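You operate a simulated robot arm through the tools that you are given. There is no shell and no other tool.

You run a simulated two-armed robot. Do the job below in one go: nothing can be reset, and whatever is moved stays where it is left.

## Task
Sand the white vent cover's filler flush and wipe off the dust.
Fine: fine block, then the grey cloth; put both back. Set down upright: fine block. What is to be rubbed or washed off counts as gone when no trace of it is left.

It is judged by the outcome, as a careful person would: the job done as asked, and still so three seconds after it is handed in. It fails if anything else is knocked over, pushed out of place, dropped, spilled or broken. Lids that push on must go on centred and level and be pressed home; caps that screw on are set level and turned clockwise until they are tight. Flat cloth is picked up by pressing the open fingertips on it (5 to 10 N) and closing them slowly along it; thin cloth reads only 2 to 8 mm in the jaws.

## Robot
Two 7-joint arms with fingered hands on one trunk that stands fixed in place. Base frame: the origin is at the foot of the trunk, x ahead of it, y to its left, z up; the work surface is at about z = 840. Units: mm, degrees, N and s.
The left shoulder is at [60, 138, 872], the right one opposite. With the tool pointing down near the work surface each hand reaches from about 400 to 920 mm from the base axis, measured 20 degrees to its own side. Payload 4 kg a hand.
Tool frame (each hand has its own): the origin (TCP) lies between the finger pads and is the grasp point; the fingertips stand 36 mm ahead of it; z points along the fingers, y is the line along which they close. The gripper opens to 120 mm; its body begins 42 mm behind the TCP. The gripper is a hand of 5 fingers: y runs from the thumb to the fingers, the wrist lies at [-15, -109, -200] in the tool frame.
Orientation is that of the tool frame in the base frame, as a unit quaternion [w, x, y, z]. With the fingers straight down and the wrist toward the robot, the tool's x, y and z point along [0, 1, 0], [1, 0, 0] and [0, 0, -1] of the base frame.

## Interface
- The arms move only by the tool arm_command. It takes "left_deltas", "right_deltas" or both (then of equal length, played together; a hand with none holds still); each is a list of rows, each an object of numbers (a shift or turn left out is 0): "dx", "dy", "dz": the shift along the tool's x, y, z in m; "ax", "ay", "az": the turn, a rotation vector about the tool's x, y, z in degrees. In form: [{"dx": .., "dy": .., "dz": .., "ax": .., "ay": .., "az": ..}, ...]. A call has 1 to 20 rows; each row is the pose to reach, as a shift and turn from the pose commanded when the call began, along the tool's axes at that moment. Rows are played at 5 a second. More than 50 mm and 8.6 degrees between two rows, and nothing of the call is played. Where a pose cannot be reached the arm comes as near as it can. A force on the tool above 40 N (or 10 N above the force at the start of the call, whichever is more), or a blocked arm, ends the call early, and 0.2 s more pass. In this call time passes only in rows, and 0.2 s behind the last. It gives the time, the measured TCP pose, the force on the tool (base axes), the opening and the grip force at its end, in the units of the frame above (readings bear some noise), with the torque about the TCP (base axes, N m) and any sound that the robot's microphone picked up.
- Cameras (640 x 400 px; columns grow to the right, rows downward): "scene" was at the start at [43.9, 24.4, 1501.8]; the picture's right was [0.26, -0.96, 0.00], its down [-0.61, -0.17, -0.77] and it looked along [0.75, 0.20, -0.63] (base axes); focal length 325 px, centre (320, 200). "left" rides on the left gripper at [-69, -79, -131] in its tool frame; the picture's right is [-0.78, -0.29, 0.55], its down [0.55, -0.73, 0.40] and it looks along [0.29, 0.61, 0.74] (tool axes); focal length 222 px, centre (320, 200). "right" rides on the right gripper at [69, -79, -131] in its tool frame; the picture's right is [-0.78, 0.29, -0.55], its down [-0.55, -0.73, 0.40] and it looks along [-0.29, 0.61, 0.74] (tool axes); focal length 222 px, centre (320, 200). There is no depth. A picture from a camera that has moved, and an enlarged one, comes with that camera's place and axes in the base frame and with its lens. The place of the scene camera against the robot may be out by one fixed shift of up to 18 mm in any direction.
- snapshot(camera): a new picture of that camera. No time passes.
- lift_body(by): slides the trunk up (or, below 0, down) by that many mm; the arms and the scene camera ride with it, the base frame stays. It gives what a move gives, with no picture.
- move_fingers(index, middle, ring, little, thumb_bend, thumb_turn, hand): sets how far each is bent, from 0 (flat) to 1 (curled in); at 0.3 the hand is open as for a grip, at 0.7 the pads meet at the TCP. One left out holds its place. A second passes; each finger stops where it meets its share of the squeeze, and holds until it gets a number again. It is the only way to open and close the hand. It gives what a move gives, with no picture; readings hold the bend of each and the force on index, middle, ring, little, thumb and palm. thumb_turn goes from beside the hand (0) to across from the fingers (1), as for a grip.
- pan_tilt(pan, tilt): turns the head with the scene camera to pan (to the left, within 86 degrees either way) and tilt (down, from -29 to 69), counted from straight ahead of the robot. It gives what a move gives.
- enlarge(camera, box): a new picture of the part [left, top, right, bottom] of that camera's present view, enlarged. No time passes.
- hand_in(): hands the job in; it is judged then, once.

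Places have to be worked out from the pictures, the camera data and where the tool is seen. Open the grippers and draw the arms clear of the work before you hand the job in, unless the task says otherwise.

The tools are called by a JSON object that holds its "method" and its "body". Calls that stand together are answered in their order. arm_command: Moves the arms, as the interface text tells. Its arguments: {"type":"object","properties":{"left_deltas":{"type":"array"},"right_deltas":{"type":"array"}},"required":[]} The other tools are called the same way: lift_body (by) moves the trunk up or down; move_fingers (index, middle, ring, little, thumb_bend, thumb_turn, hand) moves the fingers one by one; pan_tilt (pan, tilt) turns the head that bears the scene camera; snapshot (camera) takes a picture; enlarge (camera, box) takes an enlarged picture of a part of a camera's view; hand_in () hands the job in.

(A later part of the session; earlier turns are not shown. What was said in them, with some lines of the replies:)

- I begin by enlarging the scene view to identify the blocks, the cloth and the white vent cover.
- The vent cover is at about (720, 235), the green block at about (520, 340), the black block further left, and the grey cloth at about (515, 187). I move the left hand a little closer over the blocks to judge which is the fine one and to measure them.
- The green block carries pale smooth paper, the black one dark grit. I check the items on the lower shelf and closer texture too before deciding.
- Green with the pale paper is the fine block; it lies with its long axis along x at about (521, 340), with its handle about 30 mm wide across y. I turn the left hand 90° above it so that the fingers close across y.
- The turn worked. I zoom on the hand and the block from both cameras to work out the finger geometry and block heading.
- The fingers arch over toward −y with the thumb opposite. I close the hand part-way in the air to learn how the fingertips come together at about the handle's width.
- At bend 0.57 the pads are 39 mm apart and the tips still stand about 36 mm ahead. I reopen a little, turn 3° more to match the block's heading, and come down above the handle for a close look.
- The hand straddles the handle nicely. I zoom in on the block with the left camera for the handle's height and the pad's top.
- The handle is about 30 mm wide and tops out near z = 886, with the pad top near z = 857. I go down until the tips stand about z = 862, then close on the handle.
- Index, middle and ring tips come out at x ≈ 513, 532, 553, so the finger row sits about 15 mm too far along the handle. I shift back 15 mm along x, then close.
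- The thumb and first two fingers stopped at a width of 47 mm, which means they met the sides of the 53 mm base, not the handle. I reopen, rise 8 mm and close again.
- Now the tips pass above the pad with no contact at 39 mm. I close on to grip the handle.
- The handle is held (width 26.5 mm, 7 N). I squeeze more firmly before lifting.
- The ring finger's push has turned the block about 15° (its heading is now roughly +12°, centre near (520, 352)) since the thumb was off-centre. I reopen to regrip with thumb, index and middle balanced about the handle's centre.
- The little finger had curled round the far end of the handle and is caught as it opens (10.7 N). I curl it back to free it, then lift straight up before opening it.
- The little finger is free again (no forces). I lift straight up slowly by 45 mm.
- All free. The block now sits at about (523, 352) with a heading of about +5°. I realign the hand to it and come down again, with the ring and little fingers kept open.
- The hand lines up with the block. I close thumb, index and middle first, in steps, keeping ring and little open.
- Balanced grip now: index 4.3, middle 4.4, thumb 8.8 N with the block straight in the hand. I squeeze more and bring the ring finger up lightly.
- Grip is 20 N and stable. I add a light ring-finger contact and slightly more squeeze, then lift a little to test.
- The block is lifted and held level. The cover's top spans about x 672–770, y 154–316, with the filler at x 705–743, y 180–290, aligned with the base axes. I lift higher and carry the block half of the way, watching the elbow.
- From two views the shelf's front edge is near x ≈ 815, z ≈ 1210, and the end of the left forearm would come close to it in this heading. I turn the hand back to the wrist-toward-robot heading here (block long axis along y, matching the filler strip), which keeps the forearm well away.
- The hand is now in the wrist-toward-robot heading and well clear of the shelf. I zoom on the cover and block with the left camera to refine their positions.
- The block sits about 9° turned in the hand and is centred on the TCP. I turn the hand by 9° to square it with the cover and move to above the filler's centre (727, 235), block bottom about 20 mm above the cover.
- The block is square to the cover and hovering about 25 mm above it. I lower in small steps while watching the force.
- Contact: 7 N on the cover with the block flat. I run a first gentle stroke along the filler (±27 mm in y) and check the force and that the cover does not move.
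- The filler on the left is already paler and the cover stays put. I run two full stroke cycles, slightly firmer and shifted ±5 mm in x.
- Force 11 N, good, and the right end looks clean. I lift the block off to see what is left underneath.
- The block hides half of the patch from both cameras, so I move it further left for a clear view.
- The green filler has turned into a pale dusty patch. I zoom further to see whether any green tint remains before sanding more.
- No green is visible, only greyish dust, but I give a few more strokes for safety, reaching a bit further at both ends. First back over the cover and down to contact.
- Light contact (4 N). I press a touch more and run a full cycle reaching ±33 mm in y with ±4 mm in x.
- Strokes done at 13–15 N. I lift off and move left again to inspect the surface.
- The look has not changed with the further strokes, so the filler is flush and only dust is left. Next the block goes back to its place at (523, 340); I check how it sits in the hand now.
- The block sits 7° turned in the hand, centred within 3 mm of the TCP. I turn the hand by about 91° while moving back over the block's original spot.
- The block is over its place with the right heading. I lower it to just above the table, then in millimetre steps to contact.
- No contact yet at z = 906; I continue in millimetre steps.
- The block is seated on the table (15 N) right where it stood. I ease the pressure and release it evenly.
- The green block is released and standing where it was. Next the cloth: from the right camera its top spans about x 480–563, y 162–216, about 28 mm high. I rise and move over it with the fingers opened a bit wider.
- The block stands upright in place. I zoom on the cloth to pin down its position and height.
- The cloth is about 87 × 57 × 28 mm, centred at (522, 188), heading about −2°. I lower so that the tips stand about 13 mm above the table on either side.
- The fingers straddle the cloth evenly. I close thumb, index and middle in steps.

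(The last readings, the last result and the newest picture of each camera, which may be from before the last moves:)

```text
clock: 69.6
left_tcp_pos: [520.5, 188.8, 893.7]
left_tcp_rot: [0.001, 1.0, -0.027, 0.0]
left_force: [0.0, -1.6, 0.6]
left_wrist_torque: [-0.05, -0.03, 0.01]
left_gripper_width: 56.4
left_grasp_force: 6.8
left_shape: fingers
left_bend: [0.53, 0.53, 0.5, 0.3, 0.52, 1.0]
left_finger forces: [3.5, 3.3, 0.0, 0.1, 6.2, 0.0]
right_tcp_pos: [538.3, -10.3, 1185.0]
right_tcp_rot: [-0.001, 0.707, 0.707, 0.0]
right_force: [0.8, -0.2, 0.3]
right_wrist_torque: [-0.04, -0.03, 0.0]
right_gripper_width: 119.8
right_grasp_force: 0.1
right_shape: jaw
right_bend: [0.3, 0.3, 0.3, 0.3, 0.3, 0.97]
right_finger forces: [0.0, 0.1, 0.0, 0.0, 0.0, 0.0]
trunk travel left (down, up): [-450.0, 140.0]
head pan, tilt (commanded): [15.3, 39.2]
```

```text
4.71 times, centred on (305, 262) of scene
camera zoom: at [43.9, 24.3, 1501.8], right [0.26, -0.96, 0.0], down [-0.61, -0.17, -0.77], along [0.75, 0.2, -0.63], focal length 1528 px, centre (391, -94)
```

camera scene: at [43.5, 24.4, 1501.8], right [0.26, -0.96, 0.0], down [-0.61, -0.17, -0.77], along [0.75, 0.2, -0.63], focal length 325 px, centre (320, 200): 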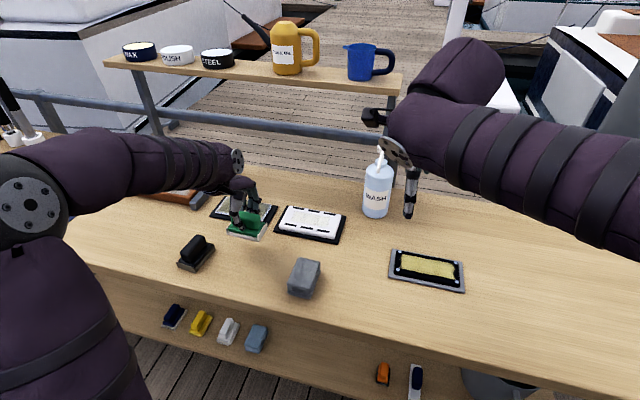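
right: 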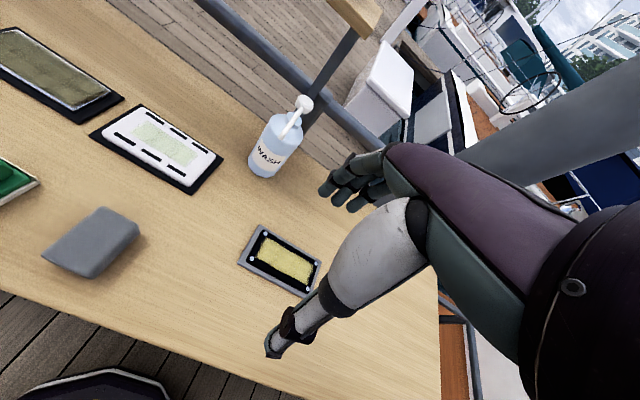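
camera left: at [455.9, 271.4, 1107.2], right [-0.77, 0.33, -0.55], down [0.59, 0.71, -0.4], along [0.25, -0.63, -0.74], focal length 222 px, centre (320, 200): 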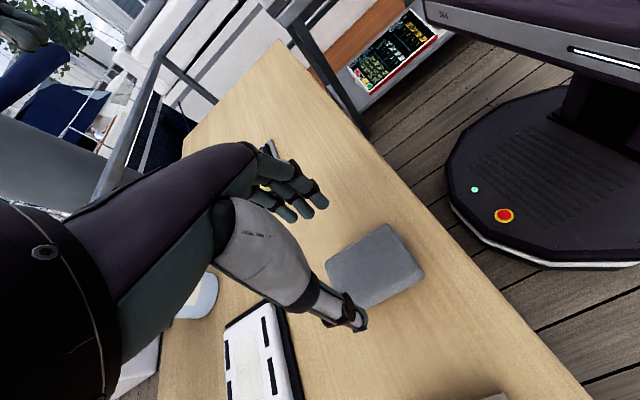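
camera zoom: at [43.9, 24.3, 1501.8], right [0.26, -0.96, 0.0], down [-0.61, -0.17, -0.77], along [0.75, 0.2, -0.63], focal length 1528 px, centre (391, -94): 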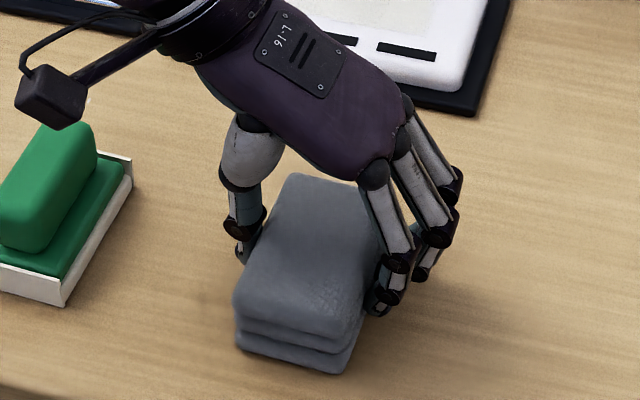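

The cloth is held at 56 mm with a balanced 7 N. I squeeze a little more with a light ring-finger touch.

{"method": "move_fingers", "body": {"hand": "left", "index": 0.66, "middle": 0.66, "ring": 0.55, "thumb_bend": 0.66}}

{"method": "arm_command", "body": {"left_deltas": [{"dz": -0.005}, {"dz": -0.012}, {"dz": -0.025}, {"dz": -0.04}]}}

{"method": "enlarge", "body": {"camera": "left", "box": [250, 150, 450, 340]}}

{"method": "enlarge", "body": {"camera": "scene", "box": [250, 220, 360, 305]}}

```text
clock: 70.6
left_tcp_pos: [520.1, 189.4, 892.2]
left_tcp_rot: [0.001, 1.0, -0.026, -0.001]
left_force: [0.2, -1.0, 0.9]
left_wrist_torque: [-0.11, -0.02, -0.03]
left_gripper_width: 55.2
left_grasp_force: 15.7
left_shape: fingers
left_bend: [0.55, 0.56, 0.54, 0.3, 0.54, 1.0]
left_finger forces: [7.8, 7.5, 0.8, 0.0, 15.4, 0.1]
right_tcp_pos: [538.2, -11.0, 1184.5]
right_tcp_rot: [0.0, 0.707, 0.708, 0.0]
right_force: [0.4, -0.1, -0.7]
right_wrist_torque: [-0.01, -0.02, 0.02]
right_gripper_width: 119.8
right_grasp_force: 0.0
right_shape: jaw
right_bend: [0.3, 0.3, 0.3, 0.3, 0.3, 0.97]
right_finger forces: [0.0, 0.0, 0.1, 0.1, 0.0, 0.0]
trunk travel left (down, up): [-450.0, 140.0]
head pan, tilt (commanded): [15.3, 39.2]
```

```text
clock: 71.6
left_tcp_pos: [522.0, 189.8, 935.2]
left_tcp_rot: [0.0, 1.0, -0.026, -0.001]
left_force: [0.0, -0.6, -0.2]
left_wrist_torque: [0.02, -0.01, 0.06]
left_gripper_width: 55.1
left_grasp_force: 15.8
left_shape: fingers
left_bend: [0.55, 0.56, 0.54, 0.3, 0.54, 1.0]
left_finger forces: [7.4, 7.3, 0.7, 0.0, 15.6, 0.0]
right_tcp_pos: [538.8, -11.0, 1185.1]
right_tcp_rot: [0.0, 0.707, 0.708, 0.0]
right_force: [0.7, -0.1, 0.1]
right_wrist_torque: [0.01, 0.05, 0.01]
right_gripper_width: 119.8
right_grasp_force: 0.0
right_shape: jaw
right_bend: [0.3, 0.3, 0.3, 0.3, 0.3, 0.97]
right_finger forces: [0.1, 0.0, 0.0, 0.1, 0.1, 0.0]
trunk travel left (down, up): [-450.0, 140.0]
head pan, tilt (commanded): [15.3, 39.2]
```

```text
2.11 times, centred on (350, 245) of left
camera zoom: at [456.4, 271.6, 1064.0], right [-0.77, 0.33, -0.55], down [0.59, 0.7, -0.4], along [0.25, -0.63, -0.74], focal length 468 px, centre (257, 105)
```

zoom: 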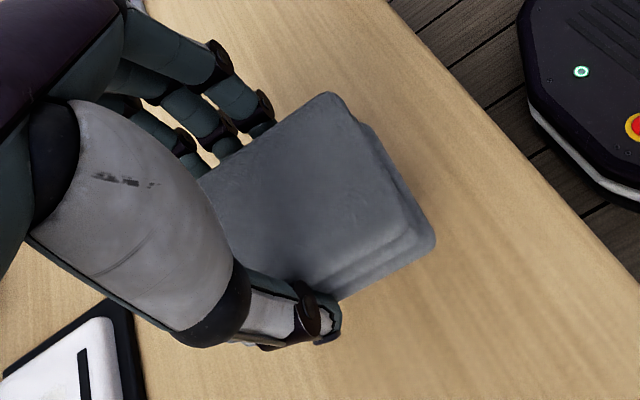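

```text
4.71 times, centred on (305, 262) of scene
camera zoom: at [43.9, 24.3, 1501.8], right [0.26, -0.96, 0.0], down [-0.61, -0.17, -0.77], along [0.75, 0.2, -0.63], focal length 1528 px, centre (391, -94)
```

zoom: 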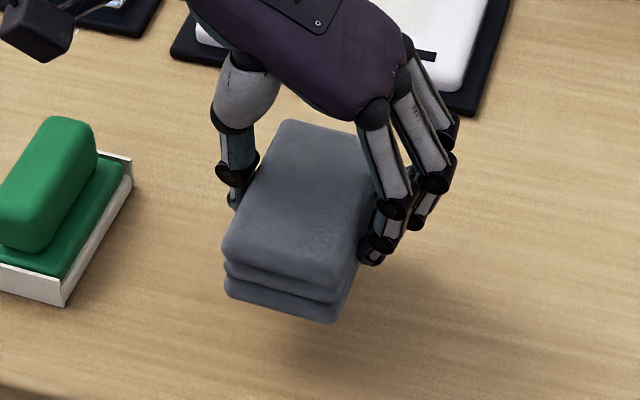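

The cloth is lifted and held level. I raise it, and turn the hand back to the wrist-toward-robot heading while moving toward the cover.

{"method": "arm_command", "body": {"left_deltas": [{"dz": -0.02}, {"dz": -0.042}, {"dx": 0.0096, "dy": -0.0038, "dz": -0.042, "az": -7.75}, {"dx": 0.0193, "dy": -0.0077, "dz": -0.042, "az": -15.5}, {"dx": 0.0289, "dy": -0.0115, "dz": -0.042, "az": -23.25}, {"dx": 0.0386, "dy": -0.0154, "dz": -0.042, "az": -31}, {"dx": 0.0482, "dy": -0.0192, "dz": -0.042, "az": -38.75}, {"dx": 0.0579, "dy": -0.0231, "dz": -0.042, "az": -46.5}, {"dx": 0.0675, "dy": -0.0269, "dz": -0.042, "az": -54.25}, {"dx": 0.0771, "dy": -0.0307, "dz": -0.042, "az": -62}, {"dx": 0.0868, "dy": -0.0346, "dz": -0.042, "az": -69.75}, {"dx": 0.0964, "dy": -0.0384, "dz": -0.042, "az": -77.5}, {"dx": 0.1061, "dy": -0.0423, "dz": -0.042, "az": -85.25}, {"dx": 0.1157, "dy": -0.0461, "dz": -0.042, "az": -93}]}}

{"method": "enlarge", "body": {"camera": "left", "box": [230, 130, 450, 340]}}

{"method": "enlarge", "body": {"camera": "scene", "box": [240, 160, 370, 255]}}

```text
clock: 74.6
left_tcp_pos: [640.5, 228.5, 974.6]
left_tcp_rot: [0.0, 0.707, 0.707, 0.0]
left_force: [0.2, -0.7, -0.3]
left_wrist_torque: [0.0, 0.01, -0.02]
left_gripper_width: 55.3
left_grasp_force: 14.7
left_shape: fingers
left_bend: [0.55, 0.56, 0.54, 0.3, 0.54, 1.0]
left_finger forces: [7.5, 7.2, 0.7, 0.1, 15.3, 0.1]
right_tcp_pos: [538.7, -12.0, 1183.8]
right_tcp_rot: [0.0, 0.708, 0.707, 0.0]
right_force: [-1.0, -0.2, 0.1]
right_wrist_torque: [0.03, 0.02, 0.03]
right_gripper_width: 119.7
right_grasp_force: 0.0
right_shape: jaw
right_bend: [0.3, 0.3, 0.3, 0.3, 0.3, 0.97]
right_finger forces: [0.0, 0.0, 0.0, 0.0, 0.1, 0.1]
trunk travel left (down, up): [-450.0, 140.0]
head pan, tilt (commanded): [15.3, 39.2]
```

```text
1.90 times, centred on (340, 235) of left
camera zoom: at [560.8, 159.0, 1105.8], right [-0.29, -0.78, -0.55], down [-0.73, 0.55, -0.4], along [0.61, 0.29, -0.74], focal length 423 px, centre (282, 133)
```

zoom: 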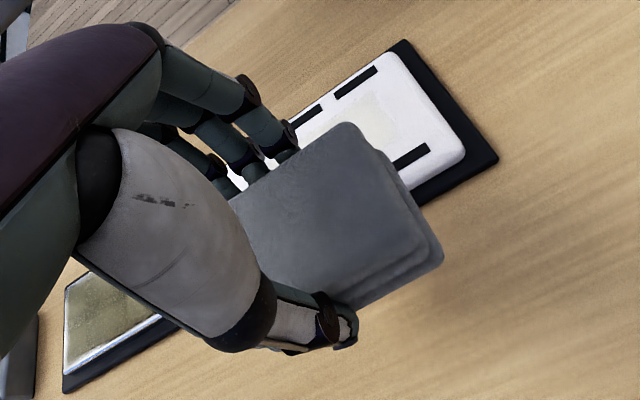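

```text
4.21 times, centred on (305, 208) of scene
camera zoom: at [44.2, 23.8, 1501.8], right [0.26, -0.96, 0.0], down [-0.61, -0.17, -0.77], along [0.75, 0.2, -0.63], focal length 1367 px, centre (383, 168)
```

zoom: 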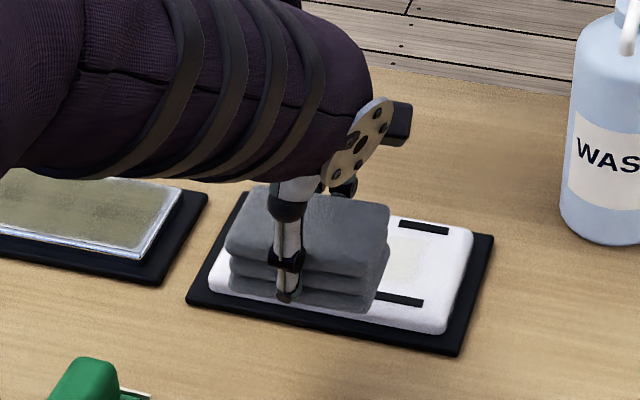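

Cloth is well held and square to the cover. I move above the patch and lower to contact in small steps.

{"method": "arm_command", "body": {"left_deltas": [{"dx": 0.002, "dy": 0.025}, {"dx": 0.004, "dy": 0.052}, {"dx": 0.007, "dy": 0.076}, {"dx": 0.007, "dy": 0.087, "dz": 0.012}, {"dx": 0.007, "dy": 0.087, "dz": 0.028}, {"dx": 0.007, "dy": 0.087, "dz": 0.042}, {"dx": 0.007, "dy": 0.087, "dz": 0.052}, {"dx": 0.007, "dy": 0.087, "dz": 0.056}]}}

{"method": "arm_command", "body": {"left_deltas": [{"dz": 0.001}, {"dz": 0.002}, {"dz": 0.003}]}}

{"method": "arm_command", "body": {"left_deltas": [{"dz": 0.001}, {"dz": 0.002}]}}

{"method": "enlarge", "body": {"camera": "scene", "box": [250, 160, 380, 255]}}

```text
clock: 76.4
left_tcp_pos: [727.6, 236.7, 917.9]
left_tcp_rot: [0.0, 0.707, 0.707, 0.0]
left_force: [0.3, -0.4, -0.7]
left_wrist_torque: [0.03, -0.01, -0.02]
left_gripper_width: 55.1
left_grasp_force: 15.9
left_shape: fingers
left_bend: [0.55, 0.56, 0.54, 0.3, 0.54, 1.0]
left_finger forces: [7.5, 7.2, 0.7, 0.0, 15.4, 0.0]
right_tcp_pos: [538.5, -12.0, 1184.4]
right_tcp_rot: [0.0, 0.707, 0.707, 0.0]
right_force: [-0.4, 0.0, 0.5]
right_wrist_torque: [0.01, 0.02, 0.0]
right_gripper_width: 120.0
right_grasp_force: 0.0
right_shape: jaw
right_bend: [0.3, 0.3, 0.3, 0.3, 0.3, 0.97]
right_finger forces: [0.0, 0.0, 0.0, 0.0, 0.0, 0.0]
trunk travel left (down, up): [-450.0, 140.0]
head pan, tilt (commanded): [15.3, 39.2]
```

```text
clock: 77.2
left_tcp_pos: [727.1, 237.0, 914.9]
left_tcp_rot: [0.0, 0.707, 0.707, 0.0]
left_force: [0.3, 0.0, -0.4]
left_wrist_torque: [-0.02, -0.03, -0.01]
left_gripper_width: 55.2
left_grasp_force: 15.1
left_shape: fingers
left_bend: [0.55, 0.56, 0.54, 0.3, 0.54, 1.0]
left_finger forces: [7.4, 7.3, 0.7, 0.0, 15.4, 0.0]
right_tcp_pos: [537.3, -11.0, 1183.3]
right_tcp_rot: [0.0, 0.707, 0.708, 0.0]
right_force: [-0.8, -1.0, 0.1]
right_wrist_torque: [-0.01, 0.0, -0.01]
right_gripper_width: 119.8
right_grasp_force: 0.1
right_shape: jaw
right_bend: [0.3, 0.3, 0.3, 0.3, 0.3, 0.97]
right_finger forces: [0.0, 0.1, 0.0, 0.0, 0.0, 0.1]
trunk travel left (down, up): [-450.0, 140.0]
head pan, tilt (commanded): [15.3, 39.2]
```

```text
clock: 77.8
left_tcp_pos: [726.9, 236.4, 915.6]
left_tcp_rot: [0.001, 0.707, 0.707, 0.0]
left_force: [-1.3, 0.4, 3.3]
left_wrist_torque: [0.04, -0.12, 0.0]
left_gripper_width: 55.3
left_grasp_force: 16.0
left_shape: fingers
left_bend: [0.55, 0.56, 0.54, 0.3, 0.54, 1.0]
left_finger forces: [7.4, 7.3, 0.8, 0.0, 15.8, 0.0]
right_tcp_pos: [538.6, -11.1, 1184.6]
right_tcp_rot: [0.0, 0.707, 0.707, 0.0]
right_force: [-1.0, 0.3, 0.0]
right_wrist_torque: [-0.01, 0.0, 0.0]
right_gripper_width: 119.8
right_grasp_force: 0.1
right_shape: jaw
right_bend: [0.3, 0.3, 0.3, 0.3, 0.3, 0.97]
right_finger forces: [0.0, 0.0, 0.0, 0.0, 0.0, 0.1]
trunk travel left (down, up): [-450.0, 140.0]
head pan, tilt (commanded): [15.3, 39.2]
```

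```text
4.21 times, centred on (315, 208) of scene
camera zoom: at [43.6, 24.2, 1501.9], right [0.26, -0.96, 0.0], down [-0.61, -0.17, -0.77], along [0.75, 0.2, -0.63], focal length 1367 px, centre (341, 168)
```

zoom: 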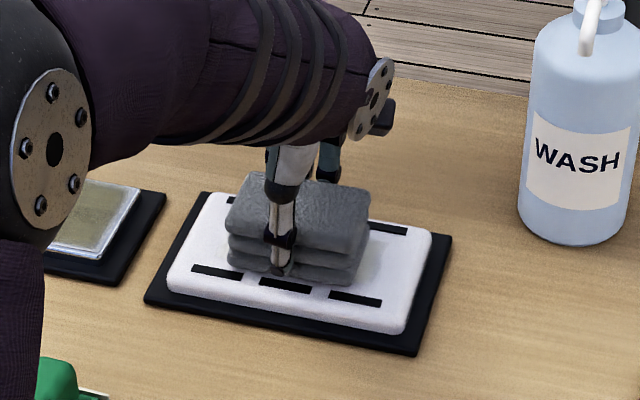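

Light contact (3 N). I press 1.5 mm more and wipe a full cycle over the patch, ±33 mm in y and ±5 mm in x.

{"method": "arm_command", "body": {"left_deltas": [{"dx": 0.011, "dy": 0.005, "dz": 0.0015}, {"dx": 0.022, "dy": 0.005, "dz": 0.0015}, {"dx": 0.033, "dy": 0.005, "dz": 0.0015}, {"dx": 0.022, "dy": 0.005, "dz": 0.0015}, {"dx": 0.011, "dy": 0.005, "dz": 0.0015}, {"dx": 0.0, "dy": 0.005, "dz": 0.0015}, {"dx": -0.011, "dy": 0.005, "dz": 0.0015}, {"dx": -0.022, "dy": 0.005, "dz": 0.0015}, {"dx": -0.033, "dy": 0.005, "dz": 0.0015}, {"dx": -0.033, "dy": -0.004, "dz": 0.0015}, {"dx": -0.022, "dy": -0.005, "dz": 0.0015}, {"dx": -0.011, "dy": -0.005, "dz": 0.0015}, {"dx": 0.0, "dy": -0.005, "dz": 0.0015}, {"dx": 0.011, "dy": -0.005, "dz": 0.0015}, {"dx": 0.022, "dy": -0.005, "dz": 0.0015}, {"dx": 0.033, "dy": -0.005, "dz": 0.0015}, {"dx": 0.033, "dy": 0.002, "dz": 0.0015}, {"dx": 0.022, "dy": 0.0, "dz": 0.0015}, {"dx": 0.011, "dy": 0.0, "dz": 0.0015}, {"dx": 0.0, "dy": 0.0, "dz": 0.0015}]}}

{"method": "enlarge", "body": {"camera": "left", "box": [230, 130, 450, 340]}}

{"method": "enlarge", "body": {"camera": "right", "box": [80, 90, 240, 210]}}

```text
clock: 82.0
left_tcp_pos: [726.4, 236.3, 913.2]
left_tcp_rot: [0.0, 0.707, 0.707, 0.0]
left_force: [0.4, 3.3, 9.5]
left_wrist_torque: [0.16, -0.24, 0.1]
left_gripper_width: 55.2
left_grasp_force: 16.3
left_shape: fingers
left_bend: [0.56, 0.57, 0.54, 0.3, 0.55, 1.0]
left_finger forces: [8.3, 7.9, 0.3, 0.1, 16.8, 0.0]
right_tcp_pos: [537.8, -11.0, 1185.1]
right_tcp_rot: [0.0, 0.708, 0.707, 0.0]
right_force: [-0.3, -0.2, 0.2]
right_wrist_torque: [0.01, -0.02, 0.01]
right_gripper_width: 119.7
right_grasp_force: 0.0
right_shape: jaw
right_bend: [0.3, 0.3, 0.3, 0.3, 0.3, 0.97]
right_finger forces: [0.0, 0.1, 0.0, 0.1, 0.0, 0.0]
trunk travel left (down, up): [-450.0, 140.0]
head pan, tilt (commanded): [15.3, 39.2]
```

```text
1.90 times, centred on (340, 235) of left
camera zoom: at [647.3, 166.8, 1043.8], right [-0.29, -0.78, -0.55], down [-0.74, 0.55, -0.4], along [0.61, 0.29, -0.74], focal length 423 px, centre (282, 133)
```

zoom: 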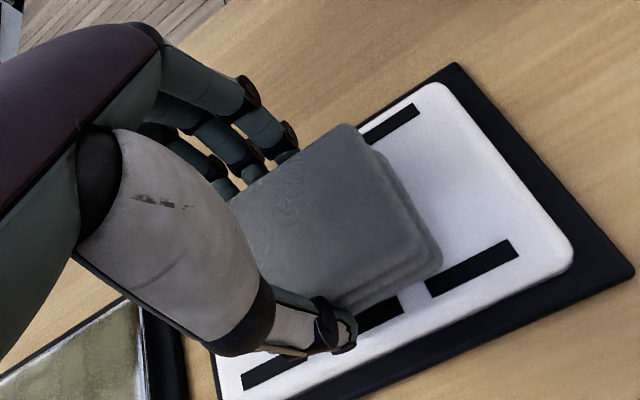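

```text
3.33 times, centred on (160, 150) of right
camera zoom: at [459.6, 57.6, 1315.6], right [0.29, -0.78, 0.55], down [-0.73, -0.55, -0.4], along [0.61, -0.29, -0.74], focal length 740 px, centre (853, 367)
```

zoom: 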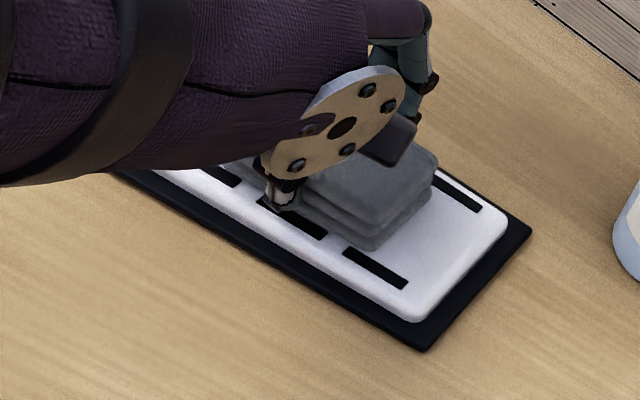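

The wiped right end looks clean white. I run one more cycle with a wider x offset, then lift to inspect.

{"method": "arm_command", "body": {"left_deltas": [{"dx": 0.011, "dy": 0.008}, {"dx": 0.022, "dy": 0.008}, {"dx": 0.034, "dy": 0.008}, {"dx": 0.022, "dy": 0.008}, {"dx": 0.011, "dy": 0.008}, {"dx": 0.0, "dy": 0.008}, {"dx": -0.011, "dy": 0.008}, {"dx": -0.022, "dy": 0.008}, {"dx": -0.034, "dy": 0.008}, {"dx": -0.034, "dy": -0.001}, {"dx": -0.028, "dy": -0.008}, {"dx": -0.016, "dy": -0.008}, {"dx": -0.004, "dy": -0.008}, {"dx": 0.008, "dy": -0.008}, {"dx": 0.02, "dy": -0.008}, {"dx": 0.034, "dy": -0.008}, {"dx": 0.034, "dy": 0.0}, {"dx": 0.022, "dy": 0.0}, {"dx": 0.011, "dy": 0.0}, {"dx": 0.0, "dy": 0.0}]}}

{"method": "arm_command", "body": {"left_deltas": [{"dz": -0.01}, {"dz": -0.03}, {"dx": 0.01, "dy": -0.03, "dz": -0.055}, {"dx": 0.04, "dy": -0.065, "dz": -0.06}, {"dx": 0.07, "dy": -0.1, "dz": -0.06}, {"dx": 0.095, "dy": -0.13, "dz": -0.06}, {"dx": 0.11, "dy": -0.14, "dz": -0.06}]}}

{"method": "enlarge", "body": {"camera": "scene", "box": [265, 190, 365, 250]}}

{"method": "enlarge", "body": {"camera": "right", "box": [80, 90, 240, 210]}}

{"method": "snapshot", "body": {"camera": "left"}}

```text
clock: 86.2
left_tcp_pos: [725.6, 235.5, 913.4]
left_tcp_rot: [0.0, 0.707, 0.707, 0.0]
left_force: [-0.6, 2.4, 7.2]
left_wrist_torque: [0.11, -0.18, 0.09]
left_gripper_width: 55.2
left_grasp_force: 16.7
left_shape: fingers
left_bend: [0.56, 0.56, 0.54, 0.3, 0.55, 1.0]
left_finger forces: [8.3, 7.8, 0.3, 0.0, 16.7, 0.0]
right_tcp_pos: [537.5, -12.1, 1184.6]
right_tcp_rot: [0.0, 0.707, 0.707, 0.0]
right_force: [-0.9, 0.2, -0.2]
right_wrist_torque: [-0.04, 0.01, -0.03]
right_gripper_width: 119.6
right_grasp_force: 0.0
right_shape: jaw
right_bend: [0.3, 0.3, 0.3, 0.3, 0.3, 0.97]
right_finger forces: [0.0, 0.0, 0.0, 0.1, 0.0, 0.1]
trunk travel left (down, up): [-450.0, 140.0]
head pan, tilt (commanded): [15.3, 39.2]
```

```text
clock: 87.8
left_tcp_pos: [586.0, 347.4, 971.5]
left_tcp_rot: [0.0, 0.707, 0.707, 0.0]
left_force: [1.0, -1.0, -0.5]
left_wrist_torque: [-0.02, -0.02, 0.03]
left_gripper_width: 55.6
left_grasp_force: 15.3
left_shape: fingers
left_bend: [0.56, 0.57, 0.54, 0.3, 0.55, 1.0]
left_finger forces: [7.4, 6.9, 0.7, 0.0, 14.8, 0.1]
right_tcp_pos: [539.2, -11.1, 1184.7]
right_tcp_rot: [-0.001, 0.707, 0.707, 0.0]
right_force: [0.0, -0.2, 0.2]
right_wrist_torque: [-0.01, -0.03, 0.02]
right_gripper_width: 119.4
right_grasp_force: 0.0
right_shape: jaw
right_bend: [0.3, 0.3, 0.3, 0.3, 0.3, 0.97]
right_finger forces: [0.1, 0.0, 0.0, 0.1, 0.0, 0.0]
trunk travel left (down, up): [-450.0, 140.0]
head pan, tilt (commanded): [15.3, 39.2]
```

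```text
6.40 times, centred on (315, 220) of scene
camera zoom: at [44.0, 24.6, 1501.8], right [0.26, -0.96, 0.0], down [-0.61, -0.17, -0.77], along [0.75, 0.2, -0.63], focal length 2078 px, centre (352, 72)
```

zoom: 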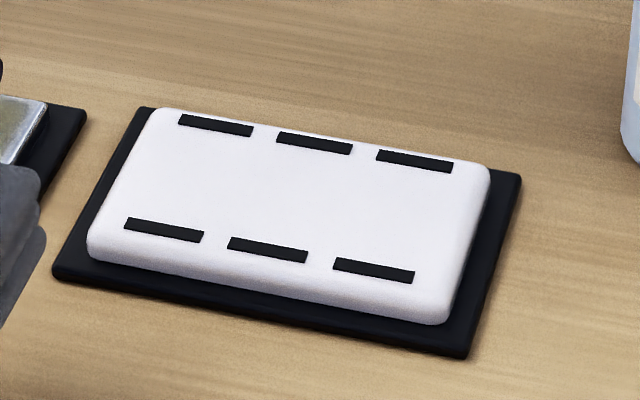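

```text
3.33 times, centred on (160, 150) of right
camera zoom: at [460.3, 57.9, 1315.3], right [0.29, -0.78, 0.55], down [-0.74, -0.55, -0.4], along [0.61, -0.29, -0.74], focal length 740 px, centre (853, 367)
```

zoom: 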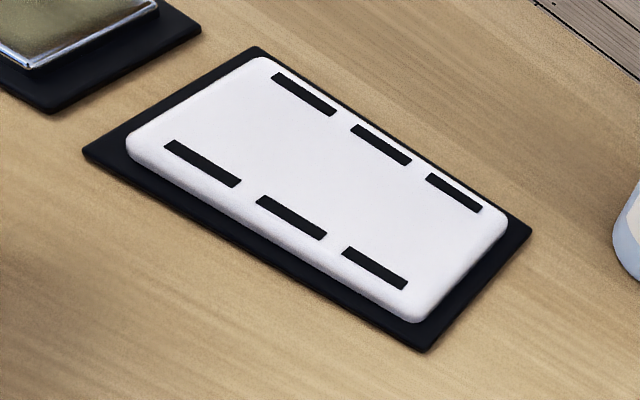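

```text
taken
camera left: at [507.3, 277.4, 1102.3], right [-0.29, -0.78, -0.55], down [-0.73, 0.55, -0.4], along [0.61, 0.29, -0.74], focal length 222 px, centre (320, 200)
```

left: 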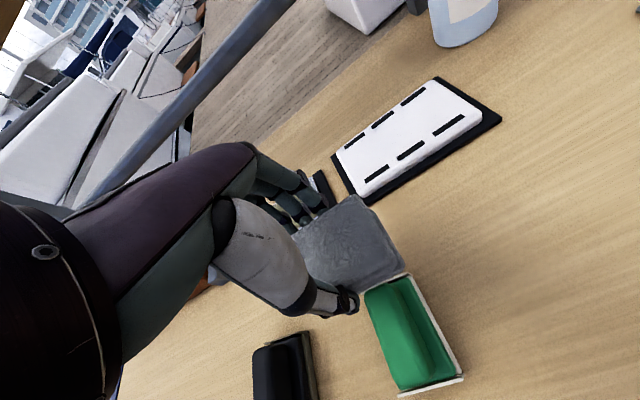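

The cover looks clean white. I zoom in hard for any faint trace.

{"method": "enlarge", "body": {"camera": "scene", "box": [285, 205, 340, 235]}}

{"method": "enlarge", "body": {"camera": "right", "box": [110, 105, 215, 180]}}

{"method": "enlarge", "body": {"camera": "left", "box": [325, 75, 505, 205]}}

{"method": "enlarge", "body": {"camera": "left", "box": [250, 180, 470, 400]}}

```text
11.64 times, centred on (312, 220) of scene
camera zoom: at [44.0, 24.6, 1501.8], right [0.26, -0.96, 0.0], down [-0.61, -0.17, -0.77], along [0.75, 0.2, -0.63], focal length 3779 px, centre (407, -33)
```

zoom: 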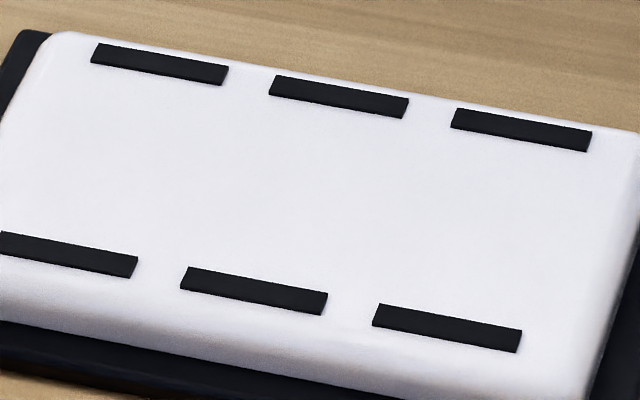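

```text
5.33 times, centred on (162, 142) of right
camera zoom: at [460.3, 57.9, 1315.3], right [0.29, -0.78, 0.55], down [-0.74, -0.55, -0.4], along [0.61, -0.29, -0.74], focal length 1185 px, centre (1160, 507)
```

zoom: 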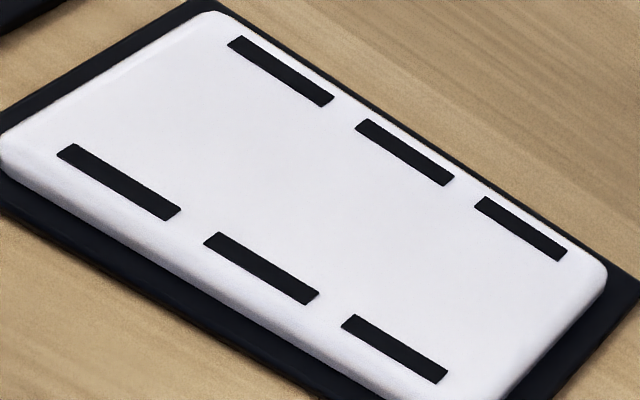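

```text
3.08 times, centred on (415, 140) of left
camera zoom: at [507.3, 277.4, 1102.3], right [-0.29, -0.78, -0.55], down [-0.73, 0.55, -0.4], along [0.61, 0.29, -0.74], focal length 684 px, centre (28, 385)
```

zoom: 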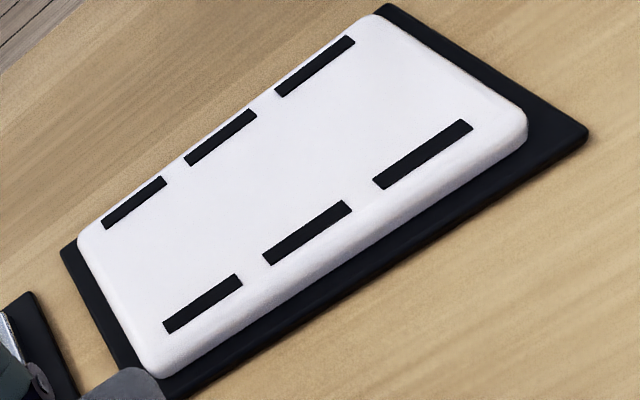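

```text
1.82 times, centred on (360, 290) of left
camera zoom: at [507.3, 277.4, 1102.3], right [-0.29, -0.78, -0.55], down [-0.73, 0.55, -0.4], along [0.61, 0.29, -0.74], focal length 404 px, centre (247, 36)
```

zoom: 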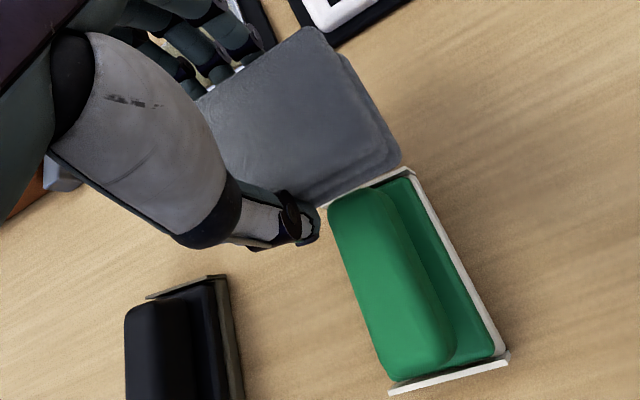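

No trace is left. Now I carry the cloth back to its place at (522, 188), turning the hand back so its long side lies along x.

{"method": "arm_command", "body": {"left_deltas": [{"dx": -0.012, "dy": -0.005, "dz": -0.005, "az": 7.35}, {"dx": -0.024, "dy": -0.01, "dz": -0.008, "az": 14.7}, {"dx": -0.036, "dy": -0.015, "dz": -0.008, "az": 22.05}, {"dx": -0.048, "dy": -0.02, "dz": -0.008, "az": 29.4}, {"dx": -0.06, "dy": -0.025, "dz": -0.008, "az": 36.75}, {"dx": -0.073, "dy": -0.03, "dz": -0.008, "az": 44.1}, {"dx": -0.085, "dy": -0.035, "dz": -0.008, "az": 51.45}, {"dx": -0.097, "dy": -0.04, "dz": -0.008, "az": 58.8}, {"dx": -0.109, "dy": -0.045, "dz": -0.008, "az": 66.15}, {"dx": -0.122, "dy": -0.05, "dz": -0.008, "az": 73.5}, {"dx": -0.134, "dy": -0.055, "dz": -0.008, "az": 80.85}, {"dx": -0.146, "dy": -0.06, "dz": -0.008, "az": 88.2}, {"dx": -0.158, "dy": -0.065, "dz": -0.008, "az": 95.5}]}}

{"method": "enlarge", "body": {"camera": "left", "box": [250, 150, 450, 340]}}

{"method": "enlarge", "body": {"camera": "scene", "box": [200, 190, 360, 305]}}

```text
clock: 90.6
left_tcp_pos: [521.4, 189.0, 979.4]
left_tcp_rot: [0.001, 0.999, -0.049, 0.0]
left_force: [0.6, 0.1, -0.3]
left_wrist_torque: [0.02, 0.02, 0.0]
left_gripper_width: 55.4
left_grasp_force: 14.9
left_shape: fingers
left_bend: [0.56, 0.57, 0.54, 0.3, 0.55, 1.0]
left_finger forces: [7.5, 6.8, 0.6, 0.1, 14.9, 0.0]
right_tcp_pos: [538.3, -12.0, 1184.2]
right_tcp_rot: [0.0, 0.707, 0.707, 0.0]
right_force: [-0.6, -0.3, -0.1]
right_wrist_torque: [0.01, 0.0, -0.01]
right_gripper_width: 119.7
right_grasp_force: 0.1
right_shape: jaw
right_bend: [0.3, 0.3, 0.3, 0.3, 0.3, 0.97]
right_finger forces: [0.1, 0.1, 0.1, 0.1, 0.0, 0.0]
trunk travel left (down, up): [-450.0, 140.0]
head pan, tilt (commanded): [15.3, 39.2]
```

```text
2.11 times, centred on (350, 245) of left
camera zoom: at [460.4, 273.6, 1110.9], right [-0.75, 0.37, -0.55], down [0.62, 0.68, -0.4], along [0.23, -0.64, -0.74], focal length 468 px, centre (257, 105)
```

zoom: 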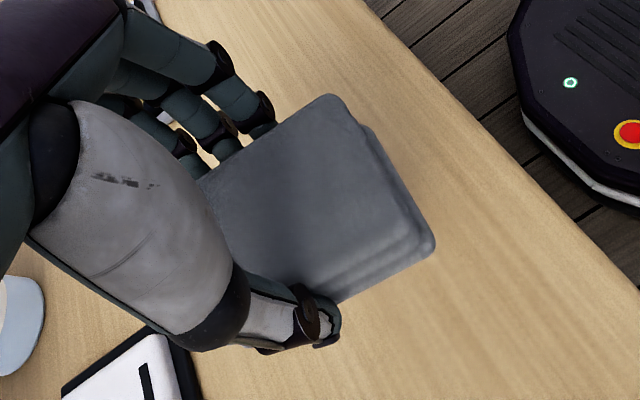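

```text
3.48 times, centred on (280, 248) of scene
camera zoom: at [44.2, 24.2, 1501.8], right [0.26, -0.96, 0.0], down [-0.61, -0.17, -0.77], along [0.75, 0.2, -0.63], focal length 1130 px, centre (459, 35)
```

zoom: 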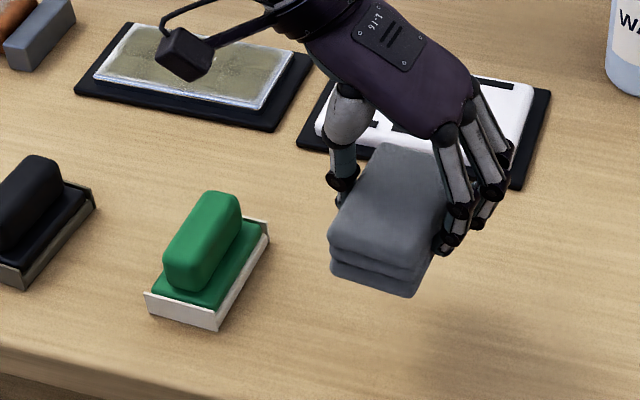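

The cloth hangs just as it was picked up. I trim the heading by 2° and lower it to just above the table, then step to contact.

{"method": "arm_command", "body": {"left_deltas": [{"dz": 0.02, "az": -1}, {"dz": 0.042, "az": -2}, {"dz": 0.06, "az": -2}, {"dz": 0.074, "az": -2}, {"dz": 0.082, "az": -2}]}}

{"method": "arm_command", "body": {"left_deltas": [{"dz": 0.001}, {"dz": 0.002}, {"dz": 0.003}]}}

{"method": "arm_command", "body": {"left_deltas": [{"dz": 0.001}, {"dz": 0.002}]}}

```text
clock: 91.8
left_tcp_pos: [521.2, 188.3, 899.1]
left_tcp_rot: [0.0, 1.0, -0.03, 0.0]
left_force: [1.3, 0.7, -0.4]
left_wrist_torque: [0.01, 0.0, 0.0]
left_gripper_width: 55.3
left_grasp_force: 14.8
left_shape: fingers
left_bend: [0.56, 0.57, 0.54, 0.3, 0.55, 1.0]
left_finger forces: [7.4, 6.8, 0.6, 0.1, 14.9, 0.0]
right_tcp_pos: [538.3, -12.6, 1184.3]
right_tcp_rot: [0.001, 0.707, 0.707, 0.0]
right_force: [0.2, 0.0, 0.2]
right_wrist_torque: [0.03, 0.02, 0.03]
right_gripper_width: 119.7
right_grasp_force: 0.0
right_shape: jaw
right_bend: [0.3, 0.3, 0.3, 0.3, 0.3, 0.97]
right_finger forces: [0.0, 0.0, 0.0, 0.0, 0.0, 0.1]
trunk travel left (down, up): [-450.0, 140.0]
head pan, tilt (commanded): [15.3, 39.2]
```

```text
clock: 92.6
left_tcp_pos: [520.7, 188.3, 894.8]
left_tcp_rot: [0.0, 1.0, -0.03, 0.0]
left_force: [0.3, 0.6, -0.6]
left_wrist_torque: [0.03, 0.04, -0.03]
left_gripper_width: 55.3
left_grasp_force: 14.8
left_shape: fingers
left_bend: [0.56, 0.57, 0.54, 0.3, 0.55, 1.0]
left_finger forces: [7.4, 6.9, 0.6, 0.0, 14.9, 0.1]
right_tcp_pos: [536.9, -11.1, 1185.0]
right_tcp_rot: [0.0, 0.707, 0.707, 0.0]
right_force: [-0.4, -0.1, -0.2]
right_wrist_torque: [0.03, -0.01, 0.01]
right_gripper_width: 119.4
right_grasp_force: 0.0
right_shape: jaw
right_bend: [0.3, 0.3, 0.3, 0.3, 0.3, 0.97]
right_finger forces: [0.0, 0.0, 0.0, 0.0, 0.0, 0.0]
trunk travel left (down, up): [-450.0, 140.0]
head pan, tilt (commanded): [15.3, 39.2]
```

```text
clock: 93.2
left_tcp_pos: [521.0, 189.4, 893.4]
left_tcp_rot: [0.0, 1.0, -0.031, 0.0]
left_force: [0.3, -0.5, -0.6]
left_wrist_torque: [0.0, -0.01, 0.02]
left_gripper_width: 55.2
left_grasp_force: 14.4
left_shape: fingers
left_bend: [0.56, 0.57, 0.54, 0.3, 0.55, 1.0]
left_finger forces: [7.4, 6.8, 0.6, 0.0, 14.9, 0.0]
right_tcp_pos: [538.7, -11.2, 1184.5]
right_tcp_rot: [-0.001, 0.707, 0.707, 0.0]
right_force: [-0.3, -0.6, 0.3]
right_wrist_torque: [0.0, -0.03, 0.03]
right_gripper_width: 119.7
right_grasp_force: 0.0
right_shape: jaw
right_bend: [0.3, 0.3, 0.3, 0.3, 0.3, 0.97]
right_finger forces: [0.1, 0.0, 0.0, 0.0, 0.1, 0.0]
trunk travel left (down, up): [-450.0, 140.0]
head pan, tilt (commanded): [15.3, 39.2]
```

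Not quite down yet at z = 893; I step on.

{"method": "arm_command", "body": {"left_deltas": [{"dz": 0.001}, {"dz": 0.002}]}}

{"method": "enlarge", "body": {"camera": "scene", "box": [250, 220, 360, 305]}}

```text
clock: 93.8
left_tcp_pos: [521.3, 188.5, 892.4]
left_tcp_rot: [0.0, 1.0, -0.031, 0.0]
left_force: [-0.6, 1.2, 2.8]
left_wrist_torque: [-0.08, -0.01, 0.05]
left_gripper_width: 55.3
left_grasp_force: 14.9
left_shape: fingers
left_bend: [0.56, 0.57, 0.54, 0.3, 0.55, 1.0]
left_finger forces: [7.3, 6.8, 0.4, 0.0, 15.4, 0.0]
right_tcp_pos: [537.8, -10.5, 1185.6]
right_tcp_rot: [0.0, 0.707, 0.707, 0.0]
right_force: [-0.3, -0.1, 0.2]
right_wrist_torque: [-0.01, 0.07, -0.01]
right_gripper_width: 119.7
right_grasp_force: 0.1
right_shape: jaw
right_bend: [0.3, 0.3, 0.3, 0.3, 0.3, 0.97]
right_finger forces: [0.1, 0.0, 0.1, 0.0, 0.0, 0.0]
trunk travel left (down, up): [-450.0, 140.0]
head pan, tilt (commanded): [15.3, 39.2]
```

```text
4.71 times, centred on (305, 262) of scene
camera zoom: at [43.7, 24.4, 1501.9], right [0.26, -0.96, 0.0], down [-0.61, -0.17, -0.77], along [0.75, 0.2, -0.63], focal length 1528 px, centre (391, -94)
```

zoom: 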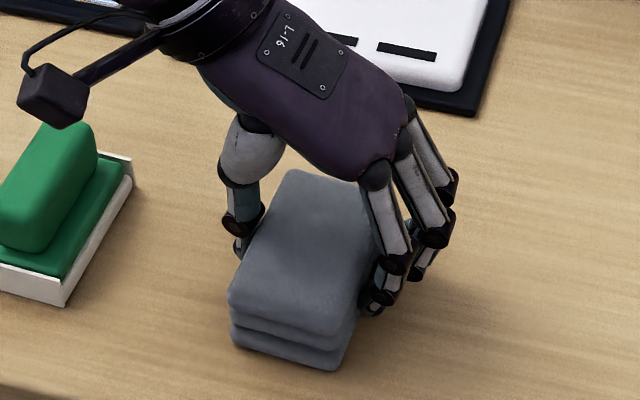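

The cloth rests on the table (2.8 N) exactly where it lay. I open the fingers evenly.

{"method": "move_fingers", "body": {"hand": "left", "index": 0.5, "middle": 0.5, "ring": 0.48, "thumb_bend": 0.5}}

{"method": "move_fingers", "body": {"hand": "left", "index": 0.4, "middle": 0.4, "ring": 0.38, "thumb_bend": 0.4}}

{"method": "arm_command", "body": {"left_deltas": [{"dz": -0.01}, {"dz": -0.03}, {"dz": -0.06}, {"dz": -0.09}, {"dz": -0.12}]}}

{"method": "snapshot", "body": {"camera": "scene"}}

{"method": "snapshot", "body": {"camera": "left"}}

```text
clock: 94.8
left_tcp_pos: [521.3, 189.0, 890.9]
left_tcp_rot: [-0.001, 1.0, -0.031, 0.0]
left_force: [0.1, 0.8, 0.0]
left_wrist_torque: [0.04, -0.01, -0.01]
left_gripper_width: 60.2
left_grasp_force: 0.3
left_shape: fingers
left_bend: [0.5, 0.5, 0.48, 0.3, 0.5, 1.0]
left_finger forces: [0.1, 0.0, 0.1, 0.0, 0.3, 0.1]
right_tcp_pos: [539.1, -11.3, 1184.3]
right_tcp_rot: [-0.001, 0.707, 0.707, 0.0]
right_force: [-1.0, -0.6, 0.1]
right_wrist_torque: [0.0, -0.01, 0.01]
right_gripper_width: 119.5
right_grasp_force: 0.1
right_shape: jaw
right_bend: [0.3, 0.3, 0.3, 0.3, 0.3, 0.97]
right_finger forces: [0.1, 0.0, 0.1, 0.0, 0.0, 0.0]
trunk travel left (down, up): [-450.0, 140.0]
head pan, tilt (commanded): [15.3, 39.2]
```

```text
clock: 95.8
left_tcp_pos: [521.6, 189.2, 891.8]
left_tcp_rot: [0.0, 1.0, -0.031, 0.001]
left_force: [0.1, -0.3, -0.2]
left_wrist_torque: [-0.02, 0.0, -0.03]
left_gripper_width: 89.1
left_grasp_force: 0.1
left_shape: fingers
left_bend: [0.4, 0.4, 0.38, 0.3, 0.4, 0.99]
left_finger forces: [0.1, 0.0, 0.0, 0.0, 0.0, 0.0]
right_tcp_pos: [538.4, -11.6, 1184.1]
right_tcp_rot: [0.0, 0.707, 0.707, 0.0]
right_force: [1.1, 0.2, -0.6]
right_wrist_torque: [0.0, 0.0, 0.01]
right_gripper_width: 119.4
right_grasp_force: 0.1
right_shape: jaw
right_bend: [0.3, 0.3, 0.3, 0.3, 0.3, 0.97]
right_finger forces: [0.0, 0.0, 0.0, 0.0, 0.0, 0.0]
trunk travel left (down, up): [-450.0, 140.0]
head pan, tilt (commanded): [15.3, 39.2]
```

```text
clock: 97.0
left_tcp_pos: [521.3, 188.9, 1011.8]
left_tcp_rot: [0.0, 1.0, -0.029, 0.0]
left_force: [-0.3, -0.3, 0.3]
left_wrist_torque: [0.0, 0.01, 0.0]
left_gripper_width: 89.2
left_grasp_force: 0.1
left_shape: fingers
left_bend: [0.4, 0.4, 0.38, 0.3, 0.4, 0.99]
left_finger forces: [0.1, 0.0, 0.0, 0.1, 0.0, 0.0]
right_tcp_pos: [537.5, -12.2, 1184.0]
right_tcp_rot: [0.0, 0.707, 0.707, 0.001]
right_force: [0.2, -0.9, -0.2]
right_wrist_torque: [0.02, 0.0, 0.03]
right_gripper_width: 119.5
right_grasp_force: 0.0
right_shape: jaw
right_bend: [0.3, 0.3, 0.3, 0.3, 0.3, 0.97]
right_finger forces: [0.0, 0.1, 0.0, 0.0, 0.0, 0.0]
trunk travel left (down, up): [-450.0, 140.0]
head pan, tilt (commanded): [15.3, 39.2]
```

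```text
taken
camera scene: at [43.7, 24.2, 1501.8], right [0.26, -0.96, 0.0], down [-0.61, -0.17, -0.77], along [0.75, 0.2, -0.63], focal length 325 px, centre (320, 200)
```

scene: 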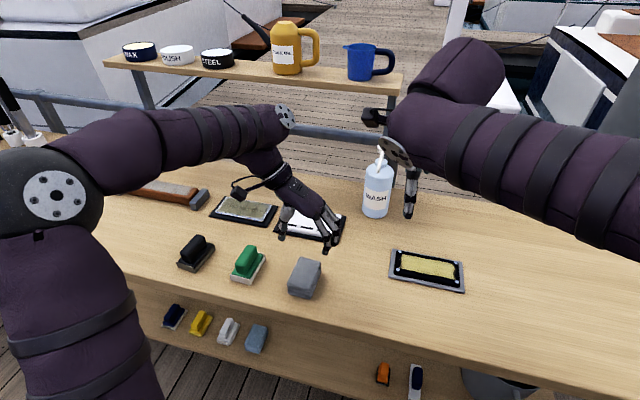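

```text
taken
camera left: at [457.6, 271.4, 1142.1], right [-0.77, 0.34, -0.55], down [0.59, 0.7, -0.4], along [0.25, -0.63, -0.74], focal length 222 px, centre (320, 200)
```

left: 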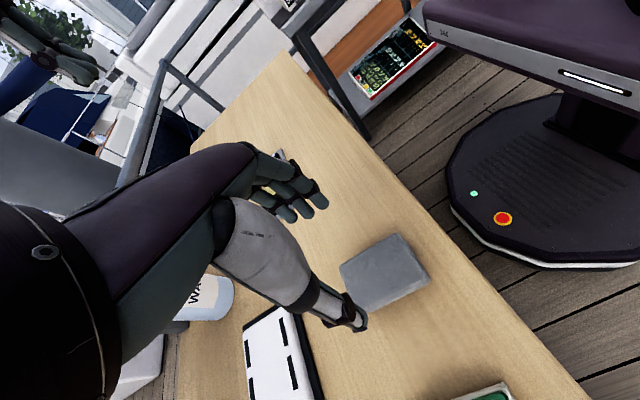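

Everything is back in place. I open the hand fully and draw the left arm back up to its starting pose.

{"method": "move_fingers", "body": {"hand": "left", "index": 0.3, "middle": 0.3, "ring": 0.3, "little": 0.3, "thumb_bend": 0.3}}

{"method": "arm_command", "body": {"left_deltas": [{"dz": -0.03}, {"dz": -0.065}, {"dz": -0.1}, {"dx": -0.006, "dy": -0.025, "dz": -0.103, "az": -7.75}, {"dx": -0.012, "dy": -0.05, "dz": -0.103, "az": -15.5}, {"dx": -0.019, "dy": -0.075, "dz": -0.103, "az": -23.25}, {"dx": -0.025, "dy": -0.1, "dz": -0.103, "az": -31}, {"dx": -0.032, "dy": -0.126, "dz": -0.103, "az": -38.75}, {"dx": -0.038, "dy": -0.151, "dz": -0.103, "az": -46.5}, {"dx": -0.044, "dy": -0.176, "dz": -0.103, "az": -54.25}, {"dx": -0.051, "dy": -0.201, "dz": -0.103, "az": -62}, {"dx": -0.057, "dy": -0.226, "dz": -0.103, "az": -69.75}, {"dx": -0.063, "dy": -0.251, "dz": -0.103, "az": -77.5}, {"dx": -0.07, "dy": -0.276, "dz": -0.103, "az": -85.25}, {"dx": -0.076, "dy": -0.301, "dz": -0.103, "az": -93}]}}

{"method": "snapshot", "body": {"camera": "scene"}}

{"method": "enlarge", "body": {"camera": "scene", "box": [160, 180, 360, 305]}}

{"method": "snapshot", "body": {"camera": "left"}}

{"method": "snapshot", "body": {"camera": "right"}}

```text
clock: 98.0
left_tcp_pos: [522.7, 188.6, 1010.4]
left_tcp_rot: [0.0, 1.0, -0.03, 0.0]
left_force: [0.3, 0.1, 0.3]
left_wrist_torque: [0.0, 0.01, 0.01]
left_gripper_width: 118.7
left_grasp_force: 0.0
left_shape: fingers
left_bend: [0.3, 0.3, 0.3, 0.3, 0.3, 0.97]
left_finger forces: [0.1, 0.0, 0.0, 0.1, 0.0, 0.1]
right_tcp_pos: [538.5, -10.1, 1184.0]
right_tcp_rot: [-0.001, 0.708, 0.706, 0.0]
right_force: [0.3, 0.2, 0.9]
right_wrist_torque: [0.02, -0.01, -0.01]
right_gripper_width: 119.7
right_grasp_force: 0.1
right_shape: jaw
right_bend: [0.3, 0.3, 0.3, 0.3, 0.3, 0.97]
right_finger forces: [0.0, 0.1, 0.0, 0.1, 0.1, 0.1]
trunk travel left (down, up): [-450.0, 140.0]
head pan, tilt (commanded): [15.3, 39.2]
```

```text
clock: 101.2
left_tcp_pos: [464.6, 492.9, 1114.2]
left_tcp_rot: [-0.001, 0.71, 0.705, 0.0]
left_force: [0.1, 0.2, 0.1]
left_wrist_torque: [-0.03, -0.01, 0.02]
left_gripper_width: 118.9
left_grasp_force: 0.1
left_shape: fingers
left_bend: [0.3, 0.3, 0.3, 0.3, 0.3, 0.97]
left_finger forces: [0.0, 0.0, 0.0, 0.0, 0.1, 0.0]
right_tcp_pos: [538.5, -11.3, 1184.0]
right_tcp_rot: [0.0, 0.707, 0.708, 0.0]
right_force: [0.6, 0.9, 0.1]
right_wrist_torque: [-0.03, 0.02, -0.02]
right_gripper_width: 119.6
right_grasp_force: 0.1
right_shape: jaw
right_bend: [0.3, 0.3, 0.3, 0.3, 0.3, 0.97]
right_finger forces: [0.1, 0.1, 0.0, 0.1, 0.2, 0.0]
trunk travel left (down, up): [-450.0, 140.0]
head pan, tilt (commanded): [15.3, 39.2]
```

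```text
taken
camera scene: at [43.9, 24.6, 1501.8], right [0.26, -0.96, 0.0], down [-0.61, -0.17, -0.77], along [0.75, 0.2, -0.63], focal length 325 px, centre (320, 200)
```

scene: 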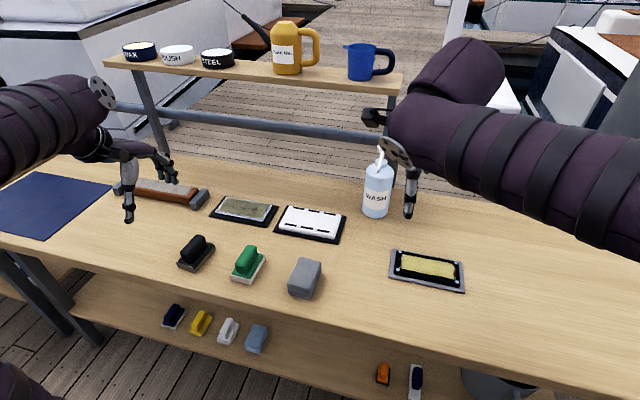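

```text
3.20 times, centred on (260, 242) of scene
camera zoom: at [43.9, 24.6, 1501.8], right [0.26, -0.96, 0.0], down [-0.61, -0.17, -0.77], along [0.75, 0.2, -0.63], focal length 1039 px, centre (512, 64)
```

zoom: 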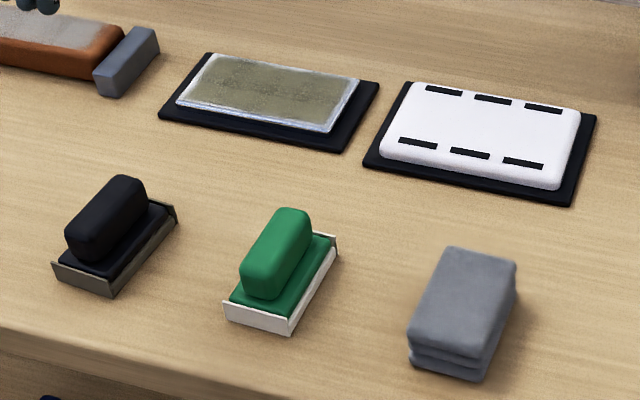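

```text
taken
camera left: at [385.4, 424.8, 1245.7], right [-0.3, -0.78, -0.55], down [-0.73, 0.55, -0.4], along [0.61, 0.28, -0.74], focal length 222 px, centre (320, 200)
```

left: 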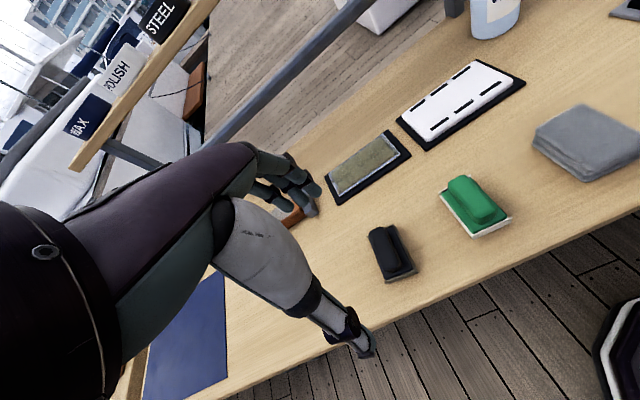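

```text
taken
camera right: at [460.1, 57.9, 1315.3], right [0.29, -0.78, 0.55], down [-0.73, -0.55, -0.4], along [0.61, -0.29, -0.74], focal length 222 px, centre (320, 200)
```

right: 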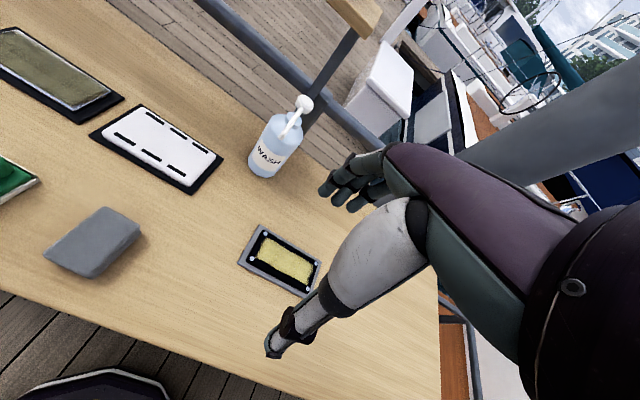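

The cover is clean white with no filler or dust left. The fine block stands upright and the cloth lies in its place, both matching the first pictures; nothing else has moved and both hands are open and clear, so I hand the job in.

{"method": "hand_in", "body": {}}

```text
The job is handed in.
```

I sanded the filler on the white vent cover flush with the fine (green) block and wiped the dust off with the grey cloth. In close-up views from all three cameras, no trace of filler or dust is left on it.

- **Block and cloth:** the block is back where it stood, upright. The cloth is back where it lay. Both match the first pictures.
- **Choice of block:** neither block is labelled. I took the green one with pale, smooth paper as the fine block, and left the black one with darker paper alone.
- **During the first grip:** the block turned and slid about 12 mm on the table, and my little finger caught on its handle. I freed it and took a new grip. Nothing was tipped or dropped.
- **Everything else:** the pictures show nothing else moved. Both hands are open and clear of the work.
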